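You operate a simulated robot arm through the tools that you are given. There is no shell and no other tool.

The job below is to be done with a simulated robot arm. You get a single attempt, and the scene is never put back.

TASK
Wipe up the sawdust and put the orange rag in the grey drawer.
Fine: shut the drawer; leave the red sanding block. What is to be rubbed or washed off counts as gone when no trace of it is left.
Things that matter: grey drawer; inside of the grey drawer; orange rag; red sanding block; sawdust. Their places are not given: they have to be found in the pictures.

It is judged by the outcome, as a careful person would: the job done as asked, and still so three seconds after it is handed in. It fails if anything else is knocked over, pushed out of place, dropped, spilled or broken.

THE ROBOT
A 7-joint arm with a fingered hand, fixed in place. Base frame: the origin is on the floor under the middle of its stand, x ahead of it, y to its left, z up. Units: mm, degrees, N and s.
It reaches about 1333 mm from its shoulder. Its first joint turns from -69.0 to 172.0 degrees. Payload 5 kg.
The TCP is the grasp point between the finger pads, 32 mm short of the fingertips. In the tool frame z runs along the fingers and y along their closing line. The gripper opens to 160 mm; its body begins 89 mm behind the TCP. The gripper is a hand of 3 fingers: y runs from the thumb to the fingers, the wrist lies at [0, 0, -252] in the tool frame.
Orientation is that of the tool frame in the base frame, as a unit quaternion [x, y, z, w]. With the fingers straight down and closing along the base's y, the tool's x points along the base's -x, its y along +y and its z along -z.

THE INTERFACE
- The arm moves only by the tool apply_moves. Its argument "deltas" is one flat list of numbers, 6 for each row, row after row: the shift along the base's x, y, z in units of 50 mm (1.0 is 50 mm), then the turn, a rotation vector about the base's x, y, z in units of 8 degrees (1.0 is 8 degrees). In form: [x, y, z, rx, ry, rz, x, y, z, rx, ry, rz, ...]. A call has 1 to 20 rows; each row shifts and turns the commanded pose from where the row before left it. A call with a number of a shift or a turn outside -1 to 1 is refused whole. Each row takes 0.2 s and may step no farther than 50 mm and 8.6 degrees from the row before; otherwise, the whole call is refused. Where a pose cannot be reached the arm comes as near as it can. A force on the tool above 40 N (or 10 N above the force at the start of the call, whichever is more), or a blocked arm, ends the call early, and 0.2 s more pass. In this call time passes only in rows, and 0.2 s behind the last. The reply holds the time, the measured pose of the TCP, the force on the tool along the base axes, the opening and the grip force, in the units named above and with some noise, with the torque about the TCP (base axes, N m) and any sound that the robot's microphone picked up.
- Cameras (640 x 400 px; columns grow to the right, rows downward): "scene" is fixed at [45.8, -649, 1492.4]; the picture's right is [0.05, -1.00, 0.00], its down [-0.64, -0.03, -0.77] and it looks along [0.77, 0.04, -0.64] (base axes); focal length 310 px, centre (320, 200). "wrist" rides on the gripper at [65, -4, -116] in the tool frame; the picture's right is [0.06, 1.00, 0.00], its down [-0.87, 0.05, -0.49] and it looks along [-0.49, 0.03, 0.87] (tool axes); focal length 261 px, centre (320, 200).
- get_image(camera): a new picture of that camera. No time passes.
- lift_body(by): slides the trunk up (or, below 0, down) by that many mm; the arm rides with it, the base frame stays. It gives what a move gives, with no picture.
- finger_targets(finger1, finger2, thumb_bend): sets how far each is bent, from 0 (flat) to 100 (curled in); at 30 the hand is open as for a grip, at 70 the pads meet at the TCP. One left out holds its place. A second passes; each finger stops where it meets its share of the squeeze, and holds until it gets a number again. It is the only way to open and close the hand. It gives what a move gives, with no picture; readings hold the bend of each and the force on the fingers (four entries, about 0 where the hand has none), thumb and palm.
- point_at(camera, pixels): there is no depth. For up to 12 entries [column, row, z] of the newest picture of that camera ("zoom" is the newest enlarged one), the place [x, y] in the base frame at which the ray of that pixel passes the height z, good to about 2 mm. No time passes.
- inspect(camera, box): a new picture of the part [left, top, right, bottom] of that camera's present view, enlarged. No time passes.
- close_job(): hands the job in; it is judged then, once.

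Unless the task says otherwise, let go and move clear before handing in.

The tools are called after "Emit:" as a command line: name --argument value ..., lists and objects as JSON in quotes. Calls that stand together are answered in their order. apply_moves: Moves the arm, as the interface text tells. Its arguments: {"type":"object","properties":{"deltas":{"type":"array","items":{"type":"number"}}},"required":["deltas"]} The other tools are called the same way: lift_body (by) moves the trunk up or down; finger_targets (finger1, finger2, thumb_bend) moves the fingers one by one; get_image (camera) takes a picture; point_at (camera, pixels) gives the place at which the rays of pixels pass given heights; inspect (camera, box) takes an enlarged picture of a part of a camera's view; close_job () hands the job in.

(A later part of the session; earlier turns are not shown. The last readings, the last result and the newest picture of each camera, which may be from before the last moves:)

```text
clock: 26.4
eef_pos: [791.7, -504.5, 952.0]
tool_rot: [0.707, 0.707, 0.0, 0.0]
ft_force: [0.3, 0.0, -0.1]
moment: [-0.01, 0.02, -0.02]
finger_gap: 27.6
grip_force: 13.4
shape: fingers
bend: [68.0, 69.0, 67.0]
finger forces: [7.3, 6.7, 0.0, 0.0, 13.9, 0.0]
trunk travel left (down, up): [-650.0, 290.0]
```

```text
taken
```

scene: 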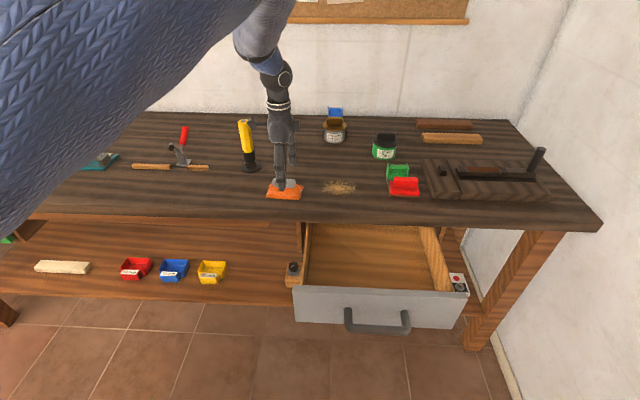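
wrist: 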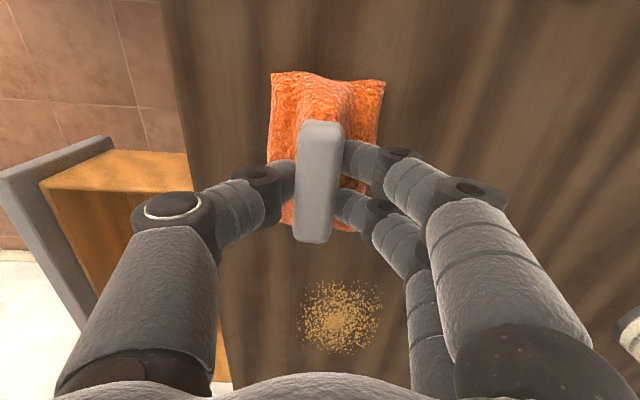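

The fingers hold the grey grip (gap 27.6 mm, 13 N). I'll firm up the squeeze and lift about 25 mm to check that the rag comes along.

Emit:
finger_targets --finger1 85 --finger2 85 --thumb_bend 85

Emit:
apply_moves --deltas '[0, 0, 0.25, 0, 0, 0, 0, 0, 0.25, 0, 0, 0]'

Emit:
get_image --camera "wrist"

Emit:
inspect --camera "scene" --box '[230, 120, 390, 220]'

```text
clock: 27.4
eef_pos: [791.6, -503.7, 952.0]
tool_rot: [0.707, 0.707, 0.0, 0.0]
ft_force: [-0.7, -0.5, -0.4]
moment: [0.02, 0.03, -0.01]
finger_gap: 26.2
grip_force: 31.8
shape: fingers
bend: [70.0, 71.0, 68.0]
finger forces: [15.2, 15.3, 0.0, 0.0, 33.1, 0.1]
trunk travel left (down, up): [-650.0, 290.0]
```

```text
clock: 28.0
eef_pos: [791.0, -504.5, 977.8]
tool_rot: [0.707, 0.708, 0.0, 0.0]
ft_force: [0.4, -0.1, -0.5]
moment: [-0.02, 0.04, -0.01]
finger_gap: 26.2
grip_force: 31.9
shape: fingers
bend: [70.0, 71.0, 68.0]
finger forces: [15.2, 15.4, 0.0, 0.0, 32.7, 0.1]
trunk travel left (down, up): [-650.0, 290.0]
```

```text
taken
```

wrist: 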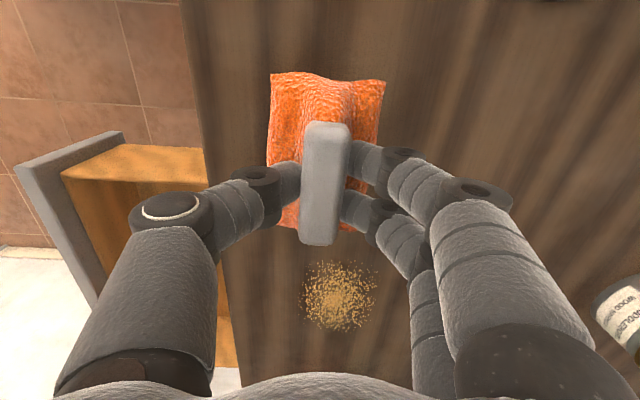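

```text
4.00 times, centred on (310, 170) of scene
```

zoom: 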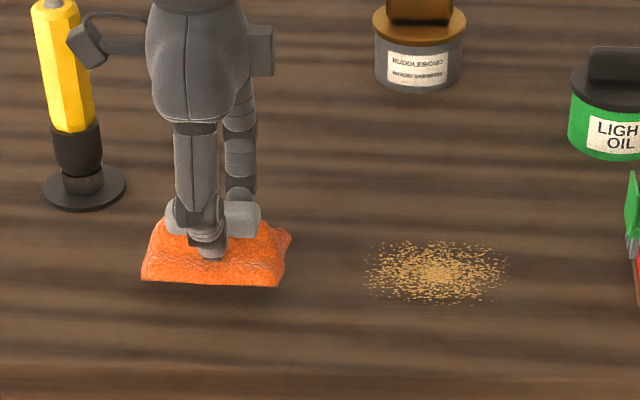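

The rag lifted cleanly with its grip (shadow below at zoom (215,290)). I'll measure the sawdust patch's extent and the nearby red block before wiping.

Emit:
point_at --camera "zoom" --pixels '[[363, 272, 895], [510, 270, 895], [437, 238, 895], [437, 306, 895], [437, 270, 895], [625, 190, 920], [636, 250, 900]]'

Emit:
apply_moves --deltas '[0.33, -0.9, 0, 0, 0, 0, 0.33, -0.8, 0, 0, 0, 0]'

Emit:
get_image --camera "wrist"

Emit:
get_image --camera "scene"

```text
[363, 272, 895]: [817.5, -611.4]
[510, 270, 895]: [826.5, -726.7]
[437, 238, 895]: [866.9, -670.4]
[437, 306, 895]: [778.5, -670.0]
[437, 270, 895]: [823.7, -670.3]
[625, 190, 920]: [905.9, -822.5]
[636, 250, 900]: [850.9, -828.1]
```

```text
clock: 28.6
eef_pos: [824.5, -587.6, 976.6]
tool_rot: [0.707, 0.707, -0.002, 0.0]
ft_force: [-0.6, 0.4, -0.5]
moment: [0.04, 0.01, 0.01]
finger_gap: 26.4
grip_force: 32.1
shape: fingers
bend: [70.0, 71.0, 68.0]
finger forces: [15.3, 15.5, 0.0, 0.0, 32.7, 0.0]
trunk travel left (down, up): [-650.0, 290.0]
```

```text
taken
```

wrist: 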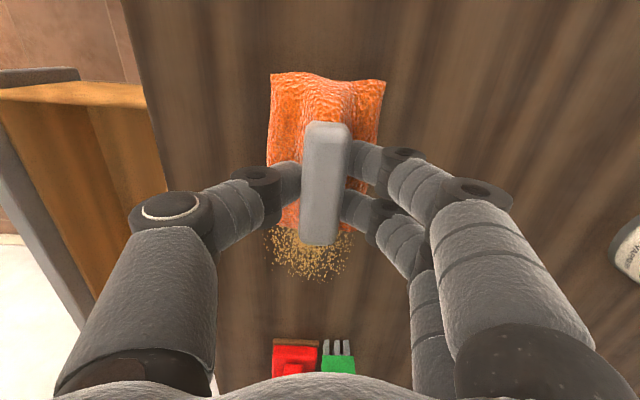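

```text
taken
```

scene: 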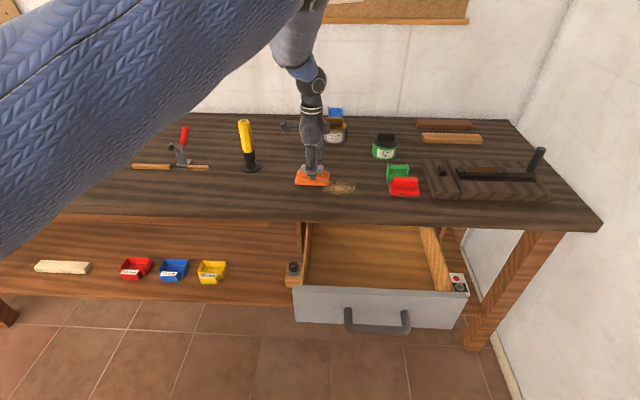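

Dust spans x 778-867, y -611 to -727; the red block's edge is at about y≈-825, so I'll keep the TCP at y > -745. Lowering the rag to light contact at the dust's near edge.

Emit:
apply_moves --deltas '[0, 0, -0.35, 0, 0, 0, 0, 0, -0.15, 0, 0, 0, 0, 0, -0.06, 0, 0, 0]'

Emit:
point_at --camera "scene" --pixels '[[390, 196, 895], [420, 197, 895], [388, 181, 895], [408, 181, 895]]'

```text
clock: 29.4
eef_pos: [824.6, -588.5, 948.3]
tool_rot: [0.708, 0.707, 0.0, 0.0]
ft_force: [-1.5, 0.8, 2.2]
moment: [0.03, 0.0, 0.03]
finger_gap: 26.5
grip_force: 32.2
shape: fingers
bend: [71.0, 71.0, 68.0]
finger forces: [14.9, 15.3, 0.0, 0.1, 34.5, 0.1]
trunk travel left (down, up): [-650.0, 290.0]
```

```text
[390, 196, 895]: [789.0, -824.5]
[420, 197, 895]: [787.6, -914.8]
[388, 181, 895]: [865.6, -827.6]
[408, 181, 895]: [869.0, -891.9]
```

Light contact: +2.2 N upward. I'll press a touch more and stroke across the dust along y and back.

Emit:
apply_moves --deltas '[0, 0, -0.05, 0, 0, 0, 0, -0.48, 0, 0, 0, 0, 0, -0.48, 0, 0, 0, 0, 0, -0.48, 0, 0, 0, 0, 0, -0.48, 0, 0, 0, 0, 0, -0.48, 0, 0, 0, 0, 0, -0.48, 0, 0, 0, 0]'

Emit:
get_image --camera "wrist"

Emit:
inspect --camera "scene" --box '[270, 140, 430, 240]'

```text
clock: 31.0
eef_pos: [821.9, -733.7, 948.2]
tool_rot: [0.707, 0.707, 0.0, 0.001]
ft_force: [0.7, 1.1, 1.8]
moment: [0.03, -0.13, 0.02]
finger_gap: 26.4
grip_force: 32.3
shape: fingers
bend: [71.0, 71.0, 69.0]
finger forces: [15.7, 16.2, 0.1, 0.1, 32.8, 0.0]
trunk travel left (down, up): [-650.0, 290.0]
```

```text
taken
```

wrist: 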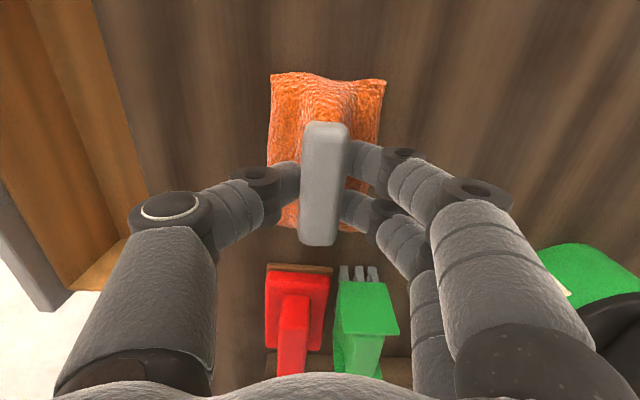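

```text
4.00 times, centred on (350, 190) of scene
```

zoom: 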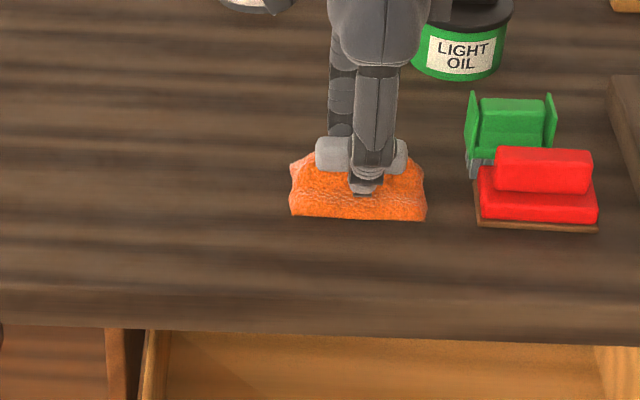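

The main stroke removed the visible dust behind the rag. I'll make two more passes offset in x (about 800 and 850) to catch the patch's fringes.

Emit:
apply_moves --deltas '[-0.45, 0, 0, 0, 0, 0, 0, 0.48, 0, 0, 0, 0, 0, 0.48, 0, 0, 0, 0, 0, 0.48, 0, 0, 0, 0, 0, 0.48, 0, 0, 0, 0, 0, 0.48, 0, 0, 0, 0, 0, 0.48, 0, 0, 0, 0, 0.5, 0, 0, 0, 0, 0, 0.5, 0, 0, 0, 0, 0, 0, -0.48, 0, 0, 0, 0, 0, -0.48, 0, 0, 0, 0, 0, -0.48, 0, 0, 0, 0, 0, -0.48, 0, 0, 0, 0, 0, -0.48, 0, 0, 0, 0, 0, -0.4, 0, 0, 0, 0]'

Emit:
apply_moves --deltas '[-0.5, 0, 0, 0, 0, 0, 0, 0.48, 0, 0, 0, 0, 0, 0.48, 0, 0, 0, 0, 0, 0.48, 0, 0, 0, 0, 0, 0.48, 0, 0, 0, 0, 0, 0.48, 0, 0, 0, 0, 0, 0.48, 0, 0, 0, 0, 0, 0.48, 0, 0, 0, 0]'

Emit:
get_image --camera "wrist"

Emit:
inspect --camera "scene" --box '[270, 140, 430, 240]'

```text
clock: 34.2
eef_pos: [850.7, -729.8, 946.3]
tool_rot: [0.707, 0.707, -0.001, 0.001]
ft_force: [0.7, 2.4, 4.4]
moment: [0.08, -0.1, 0.06]
finger_gap: 26.2
grip_force: 32.9
shape: fingers
bend: [71.0, 71.0, 69.0]
finger forces: [15.6, 16.2, 0.1, 0.0, 33.8, 0.1]
trunk travel left (down, up): [-650.0, 290.0]
```

```text
clock: 36.0
eef_pos: [824.4, -562.8, 947.0]
tool_rot: [0.708, 0.707, -0.001, 0.0]
ft_force: [-0.1, -7.0, 16.9]
moment: [-0.14, -0.03, -0.03]
finger_gap: 25.9
grip_force: 37.5
shape: fingers
bend: [71.0, 71.0, 69.0]
finger forces: [20.6, 15.5, 0.0, 0.0, 39.6, 0.0]
trunk travel left (down, up): [-650.0, 290.0]
```

```text
taken
```

wrist: 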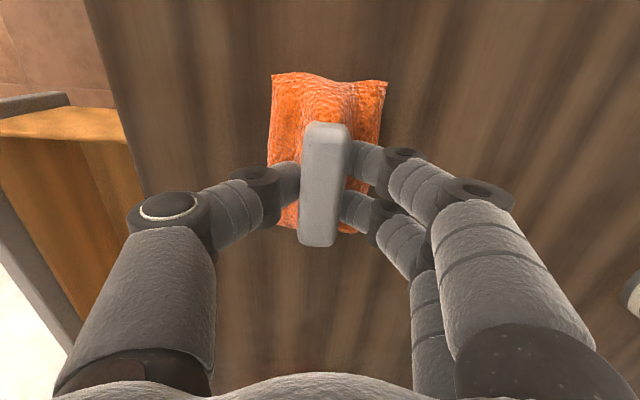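

```text
4.00 times, centred on (350, 190) of scene
```

zoom: 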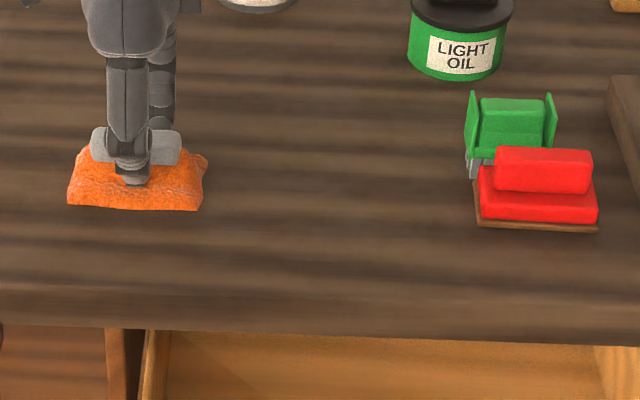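

No dust is visible in the scene zoom. I'll lift the rag and check the wiped area at higher zoom for faint traces, including under where the rag stands.

Emit:
apply_moves --deltas '[0, 0.3, 0.6, 0, 0, 0, 0, 0.5, 0.6, 0, 0, 0, 0, 0.5, 0.6, 0, 0, 0]'

Emit:
inspect --camera "scene" --box '[300, 165, 380, 215]'

Emit:
get_image --camera "wrist"

Emit:
inspect --camera "wrist" --box '[240, 220, 420, 400]'

```text
clock: 36.8
eef_pos: [825.0, -496.4, 1035.8]
tool_rot: [0.708, 0.707, 0.0, 0.001]
ft_force: [0.2, 0.5, -0.1]
moment: [0.03, -0.02, 0.02]
finger_gap: 26.4
grip_force: 31.4
shape: fingers
bend: [71.0, 71.0, 69.0]
finger forces: [14.6, 15.3, 0.1, 0.1, 32.6, 0.0]
trunk travel left (down, up): [-650.0, 290.0]
```

```text
8.00 times, centred on (340, 190) of scene
```

zoom: 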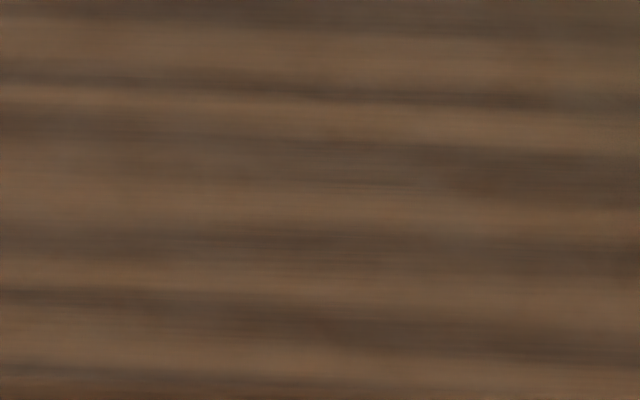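

```text
taken
```

wrist: 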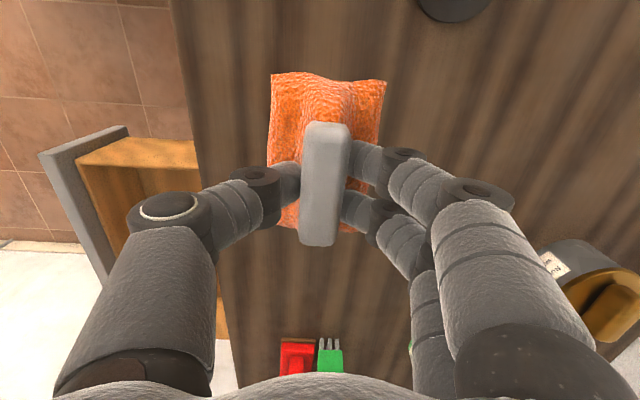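

```text
2.22 times, centred on (330, 310) of wrist
```

zoom: 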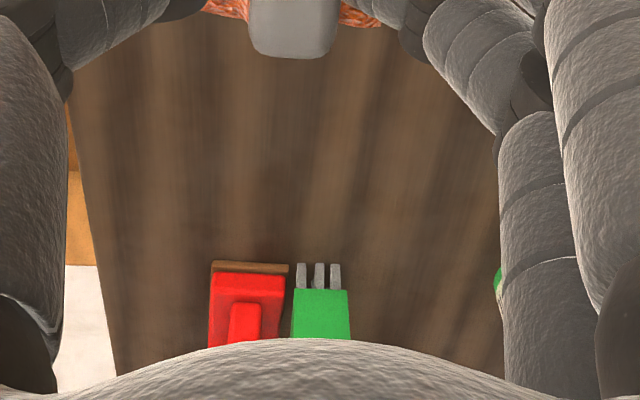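

The bench is clean at 8x zoom, with no speck left. Now I'll carry the rag over the open drawer while turning the hand +90° so the fingers spread along the drawer's wide direction.

Emit:
apply_moves --deltas '[-0.388, -0.44, 0, 0, 0, 0.9375, -0.388, -0.44, 0, 0, 0, 0.9375, -0.388, -0.44, 0, 0, 0, 0.9375, -0.388, -0.44, 0, 0, 0, 0.9375, -0.388, -0.44, 0, 0, 0, 0.9375, -0.388, -0.44, 0, 0, 0, 0.9375, -0.388, -0.44, 0, 0, 0, 0.9375, -0.388, -0.44, 0, 0, 0, 0.9375, -0.388, -0.44, 0, 0, 0, 0.9375, -0.388, -0.44, 0, 0, 0, 0.9375, -0.388, -0.44, 0, 0, 0, 0.9375, -0.388, -0.44, 0, 0, 0, 0.9375]'

Emit:
get_image --camera "wrist"

Emit:
get_image --camera "scene"

```text
clock: 39.4
eef_pos: [593.3, -759.4, 1035.5]
tool_rot: [-0.002, 1.0, 0.001, 0.001]
ft_force: [0.0, -0.5, -0.6]
moment: [0.02, -0.01, 0.02]
finger_gap: 26.3
grip_force: 30.8
shape: fingers
bend: [71.0, 71.0, 69.0]
finger forces: [14.6, 15.2, 0.1, 0.1, 32.0, 0.0]
trunk travel left (down, up): [-650.0, 290.0]
```

```text
taken
```

wrist: 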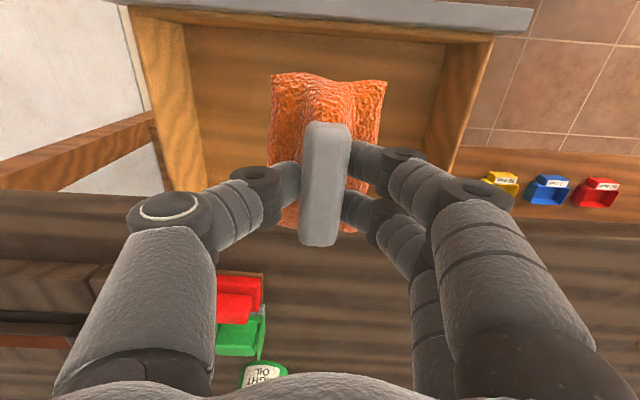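

```text
taken
```

scene: 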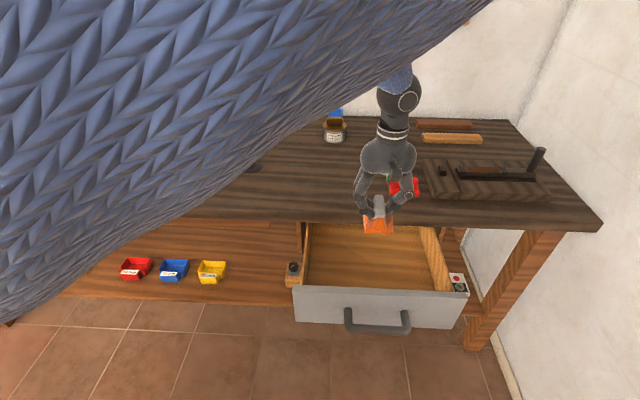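

The rag hangs centred over the drawer opening (x≈593, between the face at 503 and the table edge at 682). Descending to TCP z≈845 and checking.

Emit:
apply_moves --deltas '[0, 0, -0.8, 0, 0, 0, 0, 0, -0.8, 0, 0, 0, 0, 0, -0.8, 0, 0, 0, 0, 0, -0.8, 0, 0, 0, 0, 0, -0.6, 0, 0, 0]'

Emit:
get_image --camera "wrist"

Emit:
get_image --camera "scene"

```text
clock: 40.6
eef_pos: [592.9, -761.8, 844.9]
tool_rot: [0.0, 1.0, 0.0, 0.001]
ft_force: [0.0, 0.0, -0.8]
moment: [0.0, 0.02, 0.03]
finger_gap: 26.6
grip_force: 30.7
shape: fingers
bend: [71.0, 71.0, 69.0]
finger forces: [14.5, 15.1, 0.0, 0.0, 32.1, 0.0]
trunk travel left (down, up): [-650.0, 290.0]
```

```text
taken
```

wrist: 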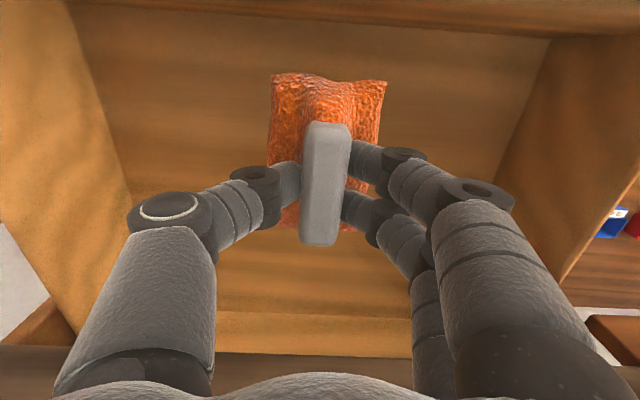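

```text
taken
```

scene: 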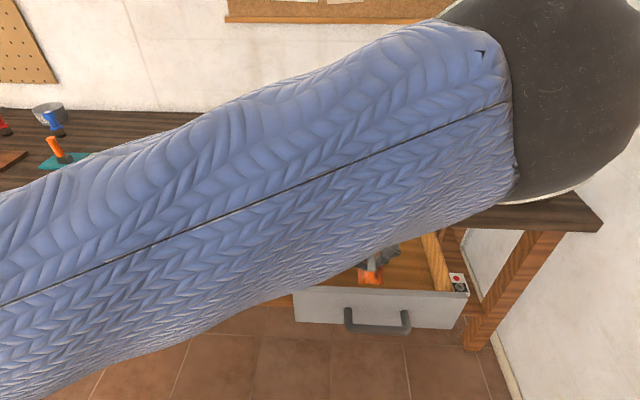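

The rag is inside the drawer and clear of the walls (wrist (270-385,75-235)). I'll lower slowly until it touches the drawer floor.

Emit:
apply_moves --deltas '[0, 0, -0.25, 0, 0, 0, 0, 0, -0.25, 0, 0, 0, 0, 0, -0.2, 0, 0, 0, 0, 0, -0.15, 0, 0, 0]'

Emit:
get_image --camera "wrist"

```text
clock: 41.6
eef_pos: [592.7, -759.4, 804.2]
tool_rot: [0.001, 1.0, 0.0, 0.001]
ft_force: [0.1, 0.6, -0.4]
moment: [0.04, 0.01, 0.02]
finger_gap: 26.3
grip_force: 31.4
shape: fingers
bend: [71.0, 71.0, 69.0]
finger forces: [14.4, 15.0, 0.0, 0.1, 32.2, 0.0]
trunk travel left (down, up): [-650.0, 290.0]
```

```text
taken
```

wrist: 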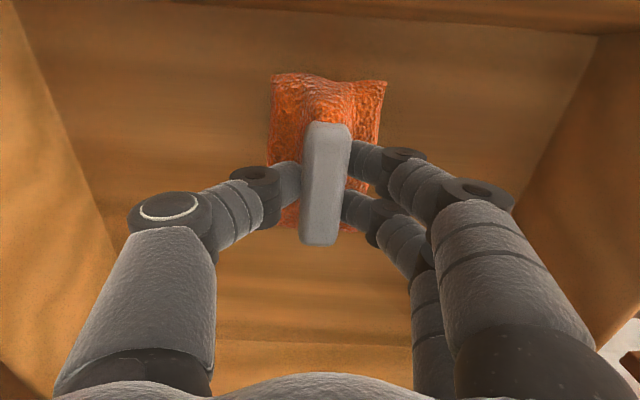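

No contact yet at z=804. Continuing down in 5 mm steps.

Emit:
apply_moves --deltas '[0, 0, -0.1, 0, 0, 0, 0, 0, -0.1, 0, 0, 0, 0, 0, -0.1, 0, 0, 0]'

```text
clock: 42.4
eef_pos: [592.3, -761.2, 789.4]
tool_rot: [-0.001, 1.0, 0.001, 0.0]
ft_force: [-0.4, -0.8, -0.5]
moment: [-0.03, 0.02, -0.01]
finger_gap: 25.9
grip_force: 31.1
shape: fingers
bend: [71.0, 71.0, 69.0]
finger forces: [14.5, 15.1, 0.0, 0.1, 32.4, 0.1]
trunk travel left (down, up): [-650.0, 290.0]
```

Still no contact at z=789. I'll continue in small steps, watching the vertical force.

Emit:
apply_moves --deltas '[0, 0, -0.08, 0, 0, 0, 0, 0, -0.08, 0, 0, 0]'

Emit:
get_image --camera "wrist"

Emit:
get_image --camera "scene"

```text
clock: 43.0
eef_pos: [592.8, -760.4, 780.5]
tool_rot: [0.0, 1.0, 0.001, 0.0]
ft_force: [0.7, -0.3, -0.8]
moment: [0.0, -0.02, 0.0]
finger_gap: 26.4
grip_force: 30.5
shape: fingers
bend: [71.0, 71.0, 69.0]
finger forces: [14.5, 15.1, 0.0, 0.0, 32.3, 0.0]
trunk travel left (down, up): [-650.0, 290.0]
```

```text
taken
```

wrist: 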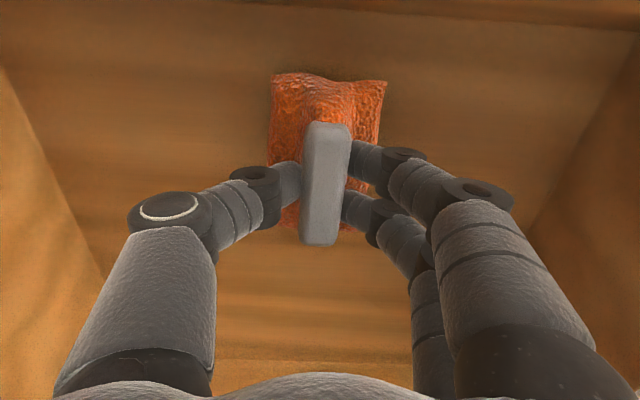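

```text
taken
```

scene: 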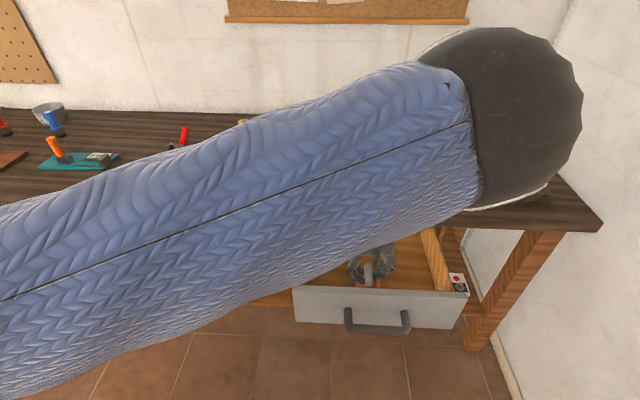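

Only a thin shadow is left around the rag, so the floor is close. A few more small steps.

Emit:
apply_moves --deltas '[0, 0, -0.08, 0, 0, 0, 0, 0, -0.08, 0, 0, 0]'

```text
clock: 43.6
eef_pos: [591.8, -759.8, 772.6]
tool_rot: [0.0, 1.0, 0.001, 0.0]
ft_force: [0.9, -0.2, -0.6]
moment: [-0.01, 0.0, -0.02]
finger_gap: 26.1
grip_force: 30.8
shape: fingers
bend: [71.0, 71.0, 69.0]
finger forces: [14.5, 15.1, 0.0, 0.0, 32.4, 0.2]
trunk travel left (down, up): [-650.0, 290.0]
```

Emit:
inspect --camera "wrist" --box '[200, 40, 460, 260]'

Emit:
apply_moves --deltas '[0, 0, -0.07, 0, 0, 0, 0, 0, -0.07, 0, 0, 0]'

```text
1.82 times, centred on (330, 150) of wrist
```

zoom: 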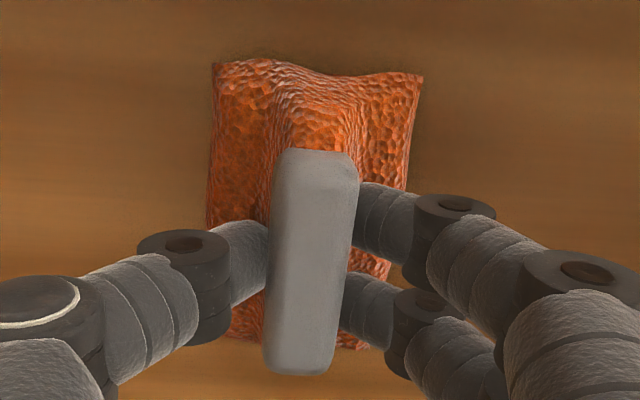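

```text
clock: 44.2
eef_pos: [592.7, -760.6, 767.2]
tool_rot: [0.0, 1.0, 0.0, 0.001]
ft_force: [0.1, -1.7, 8.4]
moment: [0.18, 0.02, -0.02]
finger_gap: 26.1
grip_force: 33.8
shape: fingers
bend: [71.0, 71.0, 69.0]
finger forces: [18.5, 14.6, 0.1, 0.1, 34.0, 0.1]
trunk travel left (down, up): [-650.0, 290.0]
```

The rag is resting on the drawer floor (8.4 N upward at z=767). Opening the fingers to release it.

Emit:
finger_targets --finger1 55 --finger2 55 --thumb_bend 55

Emit:
get_image --camera "wrist"

```text
clock: 44.7
eef_pos: [596.1, -762.4, 764.8]
tool_rot: [-0.001, 1.0, 0.0, 0.001]
ft_force: [-1.2, 0.4, 4.7]
moment: [0.23, 0.09, 0.0]
finger_gap: 68.7
grip_force: 3.1
shape: fingers
bend: [55.0, 55.0, 55.0]
finger forces: [2.5, 1.7, 0.0, 0.0, 1.0, 0.0]
trunk travel left (down, up): [-650.0, 290.0]
stopped: the force on the tool passed its limit at 44 N (the readings are from after the stop); the commanded pose is now the measured one
```

```text
taken
```

wrist: 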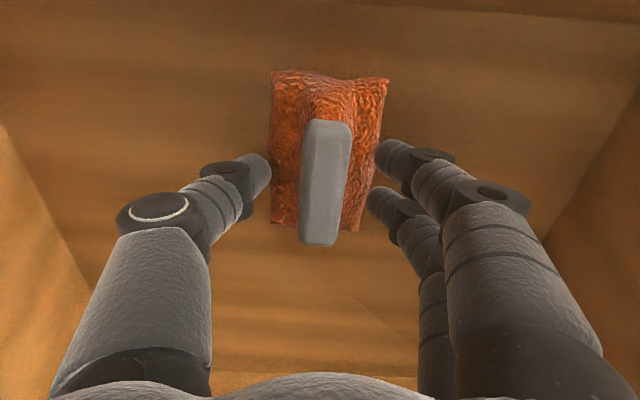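

The fingers let go of the grip but still lightly touch the rag's sides (gap 68.7 mm). I'll open wider before rising.

Emit:
finger_targets --finger1 44 --finger2 44 --thumb_bend 44

Emit:
get_image --camera "wrist"

```text
clock: 45.7
eef_pos: [594.1, -761.3, 767.5]
tool_rot: [-0.001, 1.0, 0.0, 0.001]
ft_force: [1.2, 0.3, -1.0]
moment: [-0.01, -0.01, 0.02]
finger_gap: 111.1
grip_force: 0.1
shape: fingers
bend: [44.0, 44.0, 44.0]
finger forces: [0.0, 0.1, 0.0, 0.0, 0.1, 0.0]
trunk travel left (down, up): [-650.0, 290.0]
```

```text
taken
```

wrist: 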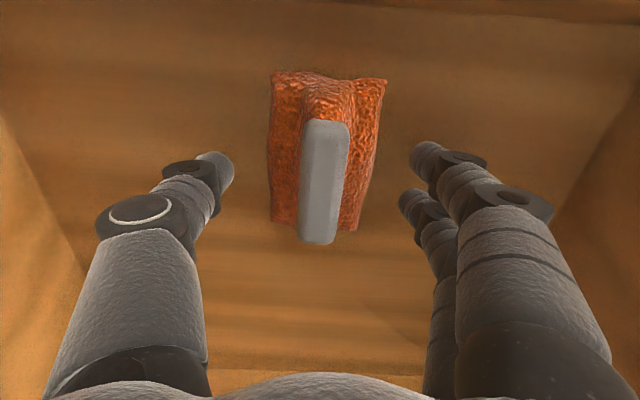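

The rag rests free on the drawer floor with both sides clear. Rising straight up out of the drawer.

Emit:
apply_moves --deltas '[0, 0, 0.3, 0, 0, 0, 0, 0, 0.6, 0, 0, 0, 0, 0, 0.9, 0, 0, 0, 0, 0, 0.9, 0, 0, 0, 0, 0, 0.9, 0, 0, 0, 0, 0, 0.9, 0, 0, 0, 0, 0, 0.9, 0, 0, 0]'

Emit:
get_image --camera "wrist"

Emit:
get_image --camera "scene"

```text
clock: 47.3
eef_pos: [592.1, -757.8, 1037.6]
tool_rot: [-0.001, 1.0, -0.001, 0.002]
ft_force: [-0.2, 0.6, -0.7]
moment: [-0.04, 0.0, 0.01]
finger_gap: 111.4
grip_force: 0.1
shape: fingers
bend: [44.0, 44.0, 44.0]
finger forces: [0.0, 0.0, 0.0, 0.0, 0.1, 0.0]
trunk travel left (down, up): [-650.0, 290.0]
```

```text
taken
```

wrist: 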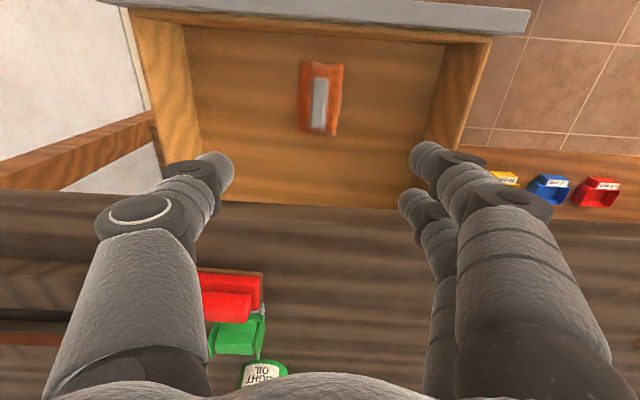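

```text
taken
```

scene: 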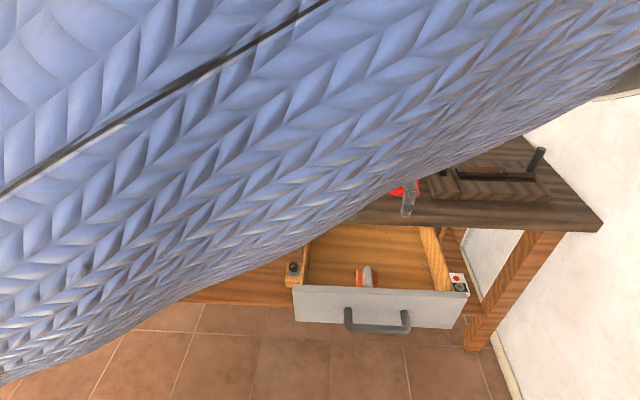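

The rag lies flat in the drawer at wrist (320,97) and the hand is clear. To shut the drawer I'll go back to the front grip pose, first turning the hand -90° and moving back in front of the drawer.

Emit:
apply_moves --deltas '[-0.437, -0.015, 0, 0, 0, -0.9375, -0.437, -0.015, 0, 0, 0, -0.9375, -0.437, -0.015, 0, 0, 0, -0.9375, -0.437, -0.015, 0, 0, 0, -0.9375, -0.437, -0.015, 0, 0, 0, -0.9375, -0.437, -0.015, 0, 0, 0, -0.9375, -0.437, -0.015, 0, 0, 0, -0.9375, -0.437, -0.015, 0, 0, 0, -0.9375, -0.437, -0.015, 0, 0, 0, -0.9375, -0.437, -0.015, 0, 0, 0, -0.9375, -0.437, -0.015, 0, 0, 0, -0.9375, -0.437, -0.015, 0, 0, 0, -0.9375]'

Emit:
apply_moves --deltas '[0, 0, -0.1, 0, -0.972, 0, 0, 0, -0.1, 0, -0.972, 0, 0, 0, -0.1, 0, -0.972, 0, 0, 0, -0.1, 0, -0.972, 0, 0, 0, -0.1, 0, -0.972, 0, 0, 0, -0.1, 0, -0.972, 0, 0, 0, -0.1, 0, -0.972, 0, 0, 0, -0.1, 0, -0.972, 0, 0, 0, -0.1, 0, -0.972, 0]'

Emit:
get_image --camera "wrist"

Emit:
get_image --camera "scene"

```text
clock: 49.9
eef_pos: [332.6, -770.3, 1038.4]
tool_rot: [0.707, 0.707, -0.002, 0.002]
ft_force: [-0.4, 0.3, -0.2]
moment: [-0.01, -0.02, 0.0]
finger_gap: 111.3
grip_force: 0.1
shape: fingers
bend: [44.0, 44.0, 44.0]
finger forces: [0.1, 0.0, 0.0, 0.1, 0.0, 0.0]
trunk travel left (down, up): [-650.0, 290.0]
```

```text
clock: 51.9
eef_pos: [332.5, -770.3, 992.1]
tool_rot: [0.579, 0.578, 0.405, 0.408]
ft_force: [0.2, -0.1, -0.8]
moment: [-0.01, 0.0, -0.01]
finger_gap: 111.6
grip_force: 0.0
shape: fingers
bend: [44.0, 44.0, 44.0]
finger forces: [0.1, 0.1, 0.1, 0.0, 0.1, 0.0]
trunk travel left (down, up): [-650.0, 290.0]
```

```text
taken
```

wrist: 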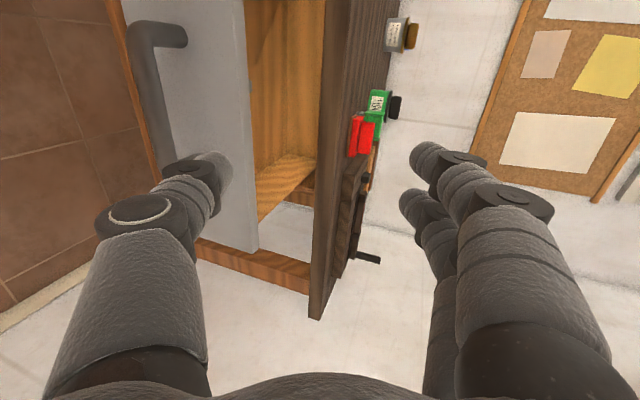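

```text
taken
```

scene: 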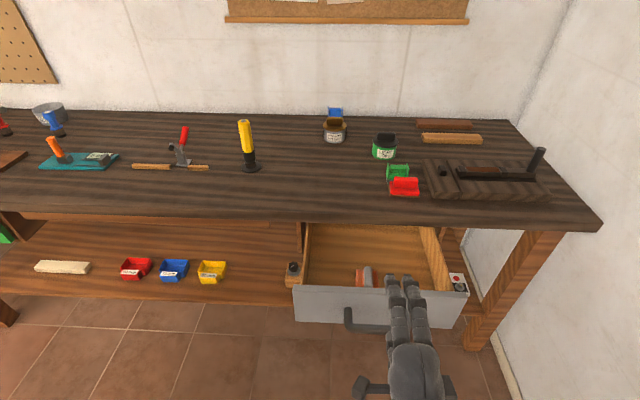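

The bench top is clean in the scene view and the hand is in front of the drawer with nothing touched. I'll lower to the handle's approach line and advance to the bar.

Emit:
apply_moves --deltas '[-0.05, 0.05, -0.89, 0, 0, 0, -0.05, 0.0, -0.89, 0, 0, 0, 0, 0, -0.89, 0, 0, 0, 0, 0, -0.89, 0, 0, 0]'

Emit:
get_image --camera "wrist"

```text
clock: 52.9
eef_pos: [328.9, -768.4, 813.7]
tool_rot: [0.58, 0.579, 0.404, 0.407]
ft_force: [-0.4, 0.1, 0.0]
moment: [-0.03, 0.02, 0.03]
finger_gap: 111.8
grip_force: 0.0
shape: fingers
bend: [44.0, 44.0, 44.0]
finger forces: [0.0, 0.0, 0.0, 0.0, 0.0, 0.1]
trunk travel left (down, up): [-650.0, 290.0]
```

```text
taken
```

wrist: 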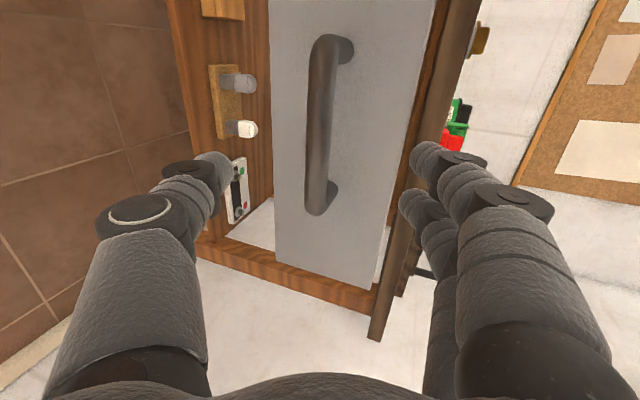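

The handle at wrist (305-350,35-215) is between fingers and thumb as before. Advancing and gripping.

Emit:
apply_moves --deltas '[0.59, 0, -0.215, 0, 0, 0, 0.59, 0, -0.215, 0, 0, 0, 0.57, 0, -0.21, 0, 0, 0]'

Emit:
finger_targets --finger1 78 --finger2 78 --thumb_bend 78

Emit:
get_image --camera "wrist"

Emit:
get_image --camera "scene"

```text
clock: 53.7
eef_pos: [416.2, -767.2, 781.5]
tool_rot: [0.581, 0.578, 0.404, 0.406]
ft_force: [0.5, 0.3, 0.6]
moment: [-0.06, -0.02, 0.0]
finger_gap: 111.4
grip_force: 0.0
shape: fingers
bend: [44.0, 44.0, 44.0]
finger forces: [0.1, 0.0, 0.0, 0.1, 0.0, 0.0]
trunk travel left (down, up): [-650.0, 290.0]
```

```text
clock: 54.7
eef_pos: [415.5, -767.2, 781.3]
tool_rot: [0.581, 0.579, 0.405, 0.405]
ft_force: [1.1, 3.8, -7.3]
moment: [0.05, 0.21, 0.09]
finger_gap: 23.9
grip_force: 22.7
shape: fingers
bend: [72.0, 72.0, 68.0]
finger forces: [11.1, 11.0, 0.1, 0.1, 24.7, 0.0]
trunk travel left (down, up): [-650.0, 290.0]
```

```text
taken
```

wrist: 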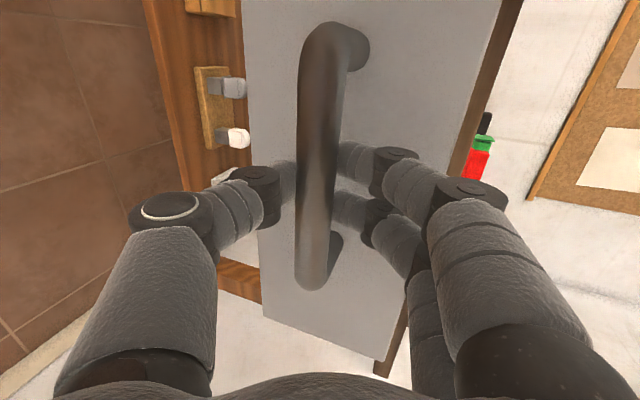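

```text
taken
```

scene: 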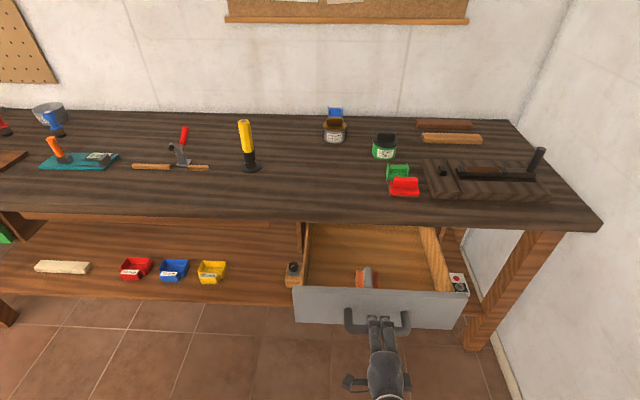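

The handle is gripped and the rag is visible inside at scene (365,277). Pushing the drawer in smoothly to near closed.

Emit:
apply_moves --deltas '[0.15, 0, 0, 0, 0, 0, 0.3, 0, 0, 0, 0, 0, 0.4, 0, 0, 0, 0, 0, 0.4, 0, 0, 0, 0, 0, 0.4, 0, 0, 0, 0, 0, 0.4, 0, 0, 0, 0, 0, 0.4, 0, 0, 0, 0, 0, 0.4, 0, 0, 0, 0, 0, 0.4, 0, 0, 0, 0, 0, 0.4, 0, 0, 0, 0, 0, 0.3, 0, 0, 0, 0, 0, 0.2, 0, 0, 0, 0, 0]'

Emit:
get_image --camera "scene"

```text
clock: 57.3
eef_pos: [623.3, -767.8, 783.1]
tool_rot: [0.579, 0.58, 0.404, 0.406]
ft_force: [-0.5, 18.7, -8.2]
moment: [0.19, 0.24, 0.33]
finger_gap: 23.7
grip_force: 23.3
shape: fingers
bend: [72.0, 72.0, 68.0]
finger forces: [10.4, 10.2, 0.0, 0.0, 24.9, 0.0]
trunk travel left (down, up): [-650.0, 290.0]
```

```text
taken
```

scene: 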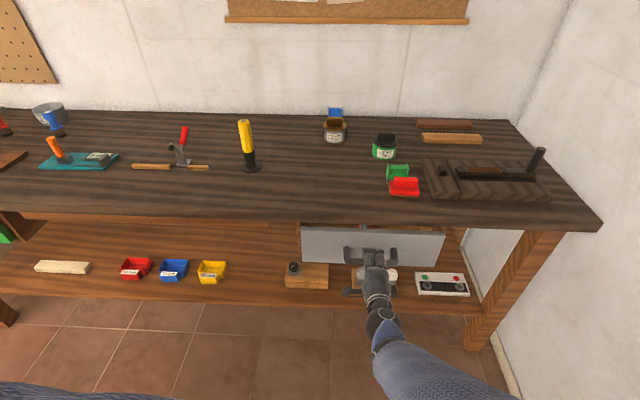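

The drawer is nearly shut (about 25 mm to go), with a sideways load of 18.7 N from the grip. I'll ease slightly toward +y and push the rest in small steps.

Emit:
apply_moves --deltas '[0.15, 0.03, 0, 0, 0, 0, 0.15, 0.02, 0, 0, 0, 0, 0.12, 0, 0, 0, 0, 0]'

Emit:
inspect --camera "scene" --box '[280, 170, 460, 290]'

```text
clock: 58.1
eef_pos: [642.7, -766.4, 782.5]
tool_rot: [0.58, 0.578, 0.404, 0.407]
ft_force: [-1.0, 4.9, -9.0]
moment: [0.04, 0.27, 0.07]
finger_gap: 23.6
grip_force: 22.5
shape: fingers
bend: [72.0, 72.0, 68.0]
finger forces: [10.3, 10.3, 0.1, 0.0, 24.7, 0.0]
trunk travel left (down, up): [-650.0, 290.0]
```

```text
3.33 times, centred on (370, 230) of scene
```

zoom: 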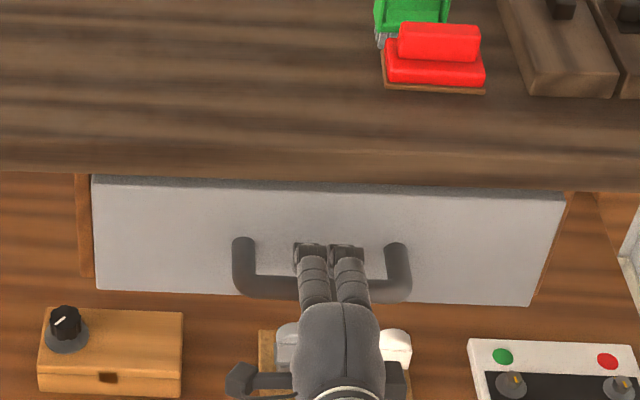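

The face's lower edge is at zoom row 290 versus 283 originally, so a few millimetres are left. Pushing gently until it seats.

Emit:
apply_moves --deltas '[0.06, 0, 0, 0, 0, 0, 0.06, 0, 0, 0, 0, 0]'

Emit:
inspect --camera "scene" --box '[280, 170, 460, 290]'

```text
clock: 58.7
eef_pos: [649.8, -766.3, 781.7]
tool_rot: [0.58, 0.579, 0.404, 0.406]
ft_force: [-2.0, -4.4, -5.8]
moment: [-0.02, 0.24, -0.01]
finger_gap: 23.3
grip_force: 22.9
shape: fingers
bend: [72.0, 72.0, 69.0]
finger forces: [10.6, 10.7, 0.0, 0.0, 23.5, 0.0]
trunk travel left (down, up): [-650.0, 290.0]
```

```text
3.33 times, centred on (370, 230) of scene
```

zoom: 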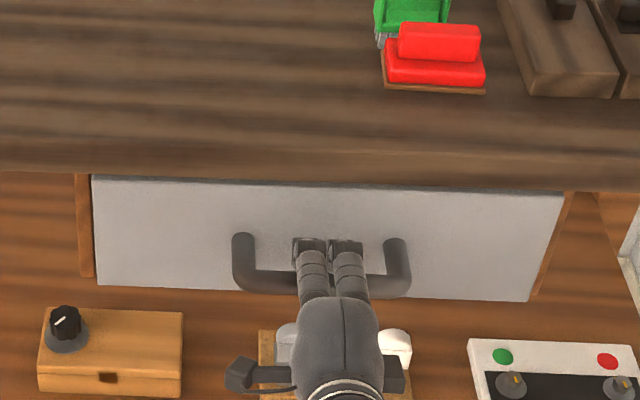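

Now at row ~286 against 283 originally. A little more until it meets the stop.

Emit:
apply_moves --deltas '[0.05, 0, 0, 0, 0, 0, 0.05, 0, 0, 0, 0, 0]'

Emit:
inspect --camera "scene" --box '[290, 170, 450, 290]'

```text
clock: 59.3
eef_pos: [652.9, -766.6, 782.3]
tool_rot: [0.58, 0.578, 0.405, 0.407]
ft_force: [-10.5, -5.6, -2.8]
moment: [-0.02, 0.14, -0.06]
finger_gap: 21.7
grip_force: 19.7
shape: fingers
bend: [73.0, 73.0, 69.0]
finger forces: [8.9, 8.8, 0.1, 0.0, 22.2, 0.0]
trunk travel left (down, up): [-650.0, 290.0]
```

```text
3.33 times, centred on (370, 230) of scene
```

zoom: 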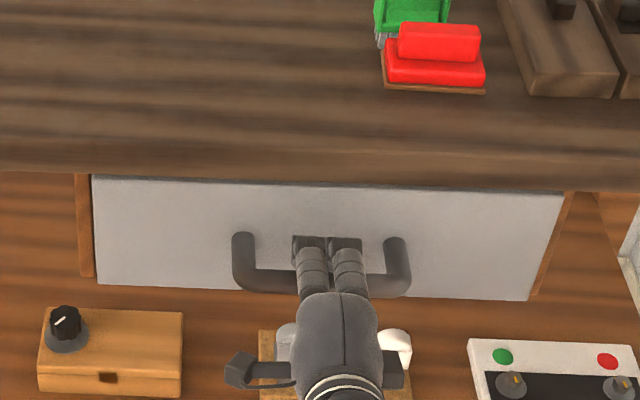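

The face's edge is back at row 283 and the push meets 10.5 N, so it's against its stop. One more slight nudge to confirm it's fully seated.

Emit:
apply_moves --deltas '[0.05, 0, 0, 0, 0, 0]'

Emit:
apply_moves --deltas '[-0.08, 0, 0, 0, 0, 0]'

Emit:
inspect --camera "scene" --box '[290, 170, 450, 290]'

```text
clock: 59.7
eef_pos: [655.8, -766.4, 781.3]
tool_rot: [0.58, 0.579, 0.404, 0.406]
ft_force: [-3.4, -6.2, -8.8]
moment: [-0.02, 0.15, -0.07]
finger_gap: 18.3
grip_force: 17.8
shape: fingers
bend: [73.0, 73.0, 69.0]
finger forces: [7.1, 7.2, 0.0, 0.0, 21.5, 0.0]
trunk travel left (down, up): [-650.0, 290.0]
```

```text
clock: 60.1
eef_pos: [652.7, -766.5, 781.8]
tool_rot: [0.58, 0.578, 0.405, 0.407]
ft_force: [2.3, -7.1, -10.1]
moment: [-0.08, 0.05, -0.05]
finger_gap: 18.2
grip_force: 19.8
shape: fingers
bend: [73.0, 73.0, 69.0]
finger forces: [8.1, 8.0, 0.0, 0.0, 22.7, 0.0]
trunk travel left (down, up): [-650.0, 290.0]
```

```text
3.33 times, centred on (370, 230) of scene
```

zoom: 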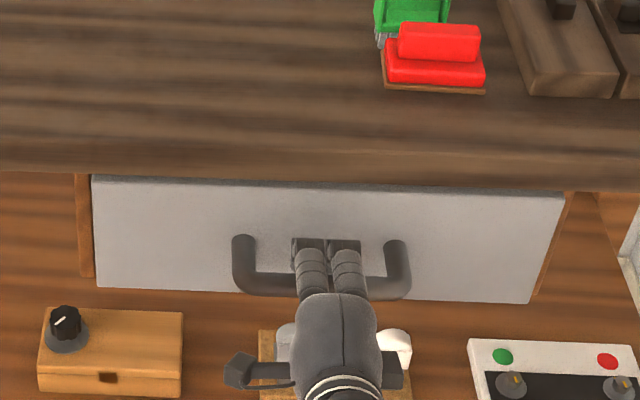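

Backing off while gripping dragged the drawer out about 3 mm (row 287). I'll push it back to the stop, open the fingers there without pulling, and check.

Emit:
apply_moves --deltas '[0.06, 0, 0, 0, 0, 0, 0.05, 0, 0, 0, 0, 0]'

Emit:
finger_targets --finger1 50 --finger2 50 --thumb_bend 50

Emit:
inspect --camera "scene" --box '[290, 170, 450, 290]'

Emit:
get_image --camera "wrist"

```text
clock: 60.7
eef_pos: [657.2, -766.2, 781.7]
tool_rot: [0.58, 0.579, 0.404, 0.406]
ft_force: [-4.8, -2.5, -8.1]
moment: [-0.04, 0.13, -0.02]
finger_gap: 17.9
grip_force: 17.1
shape: fingers
bend: [73.0, 73.0, 70.0]
finger forces: [6.9, 6.8, 0.1, 0.0, 20.8, 0.0]
trunk travel left (down, up): [-650.0, 290.0]
```

```text
clock: 61.7
eef_pos: [657.2, -764.0, 781.5]
tool_rot: [0.58, 0.579, 0.404, 0.406]
ft_force: [-14.0, 4.7, -2.5]
moment: [-0.14, -0.24, 0.24]
finger_gap: 79.2
grip_force: 7.4
shape: fingers
bend: [54.0, 54.0, 50.0]
finger forces: [7.5, 7.0, 0.0, 0.0, 0.0, 0.0]
trunk travel left (down, up): [-650.0, 290.0]
```

```text
3.33 times, centred on (370, 230) of scene
```

zoom: 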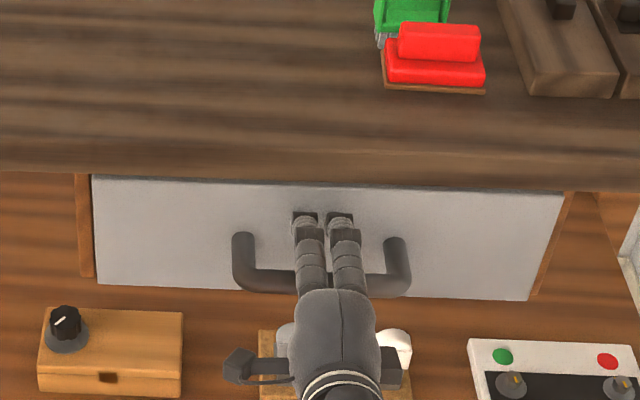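

```text
taken
```

wrist: 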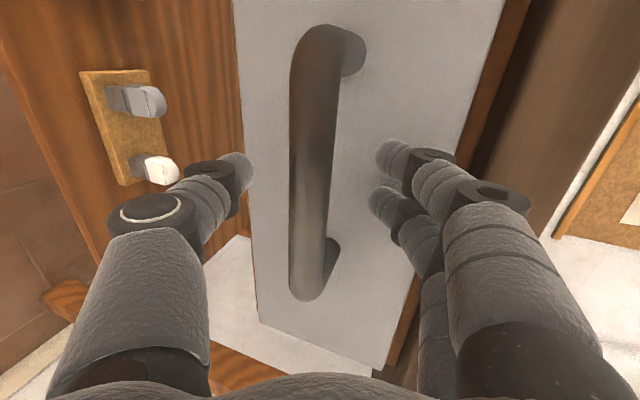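

The open fingertips now rest against the face (-14 N), holding it shut at row ~284, and the bar is free between them. Backing out along the approach line.

Emit:
apply_moves --deltas '[-0.3, 0, 0.11, 0, 0, 0, -0.6, 0.0, 0.22, 0, 0, 0, -0.7, 0.0, 0.25, 0, 0, 0, -0.8, 0, 0.29, 0, 0, 0]'

Emit:
inspect --camera "scene" --box '[290, 170, 450, 290]'

Emit:
get_image --camera "wrist"

```text
clock: 62.7
eef_pos: [539.4, -765.9, 825.7]
tool_rot: [0.579, 0.579, 0.406, 0.407]
ft_force: [-0.1, -0.5, -0.3]
moment: [0.0, 0.03, -0.01]
finger_gap: 86.6
grip_force: 0.1
shape: fingers
bend: [50.0, 50.0, 50.0]
finger forces: [0.0, 0.0, 0.0, 0.0, 0.0, 0.1]
trunk travel left (down, up): [-650.0, 290.0]
```

```text
3.33 times, centred on (370, 230) of scene
```

zoom: 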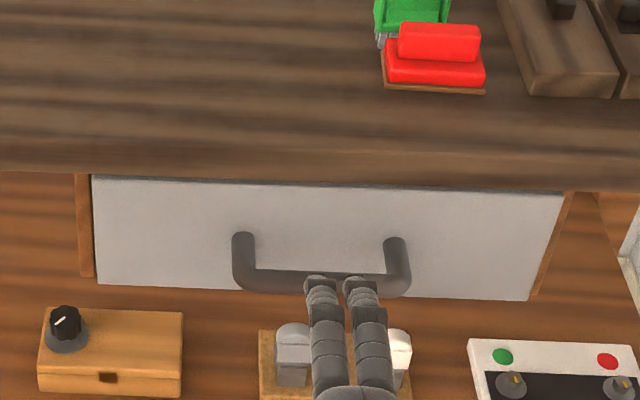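

```text
taken
```

wrist: 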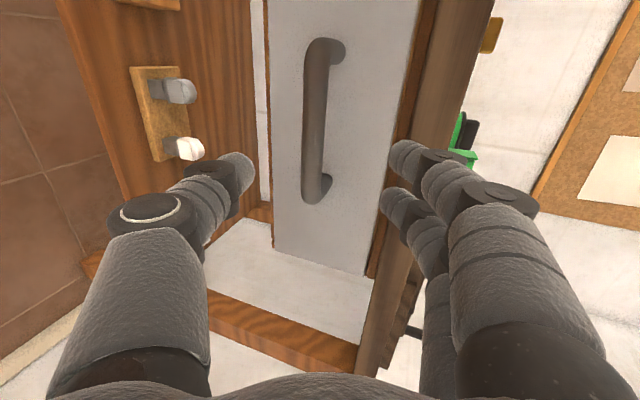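

The handle is free and the face sits at row ~284. I'll retake the exact zoom from the start to compare the drawer with its original shut position.

Emit:
inspect --camera "scene" --box '[240, 150, 440, 275]'

Emit:
inspect --camera "scene" --box '[295, 215, 345, 265]'

```text
3.20 times, centred on (340, 212) of scene
```

zoom: 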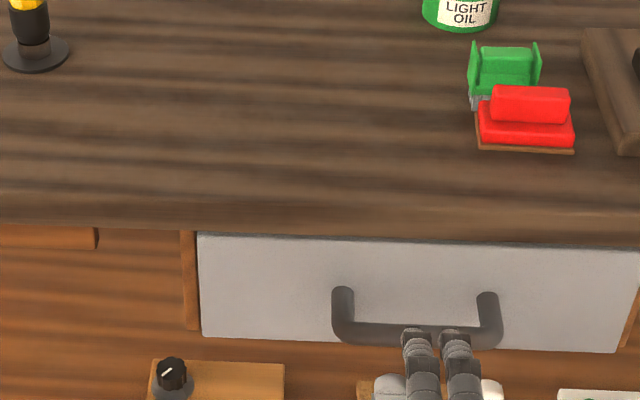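

```text
8.00 times, centred on (320, 240) of scene
```

zoom: 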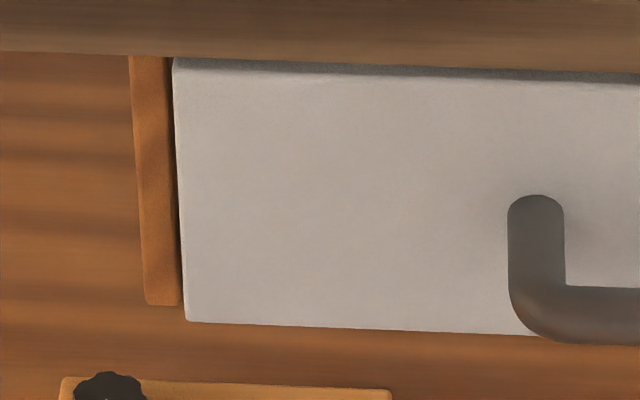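

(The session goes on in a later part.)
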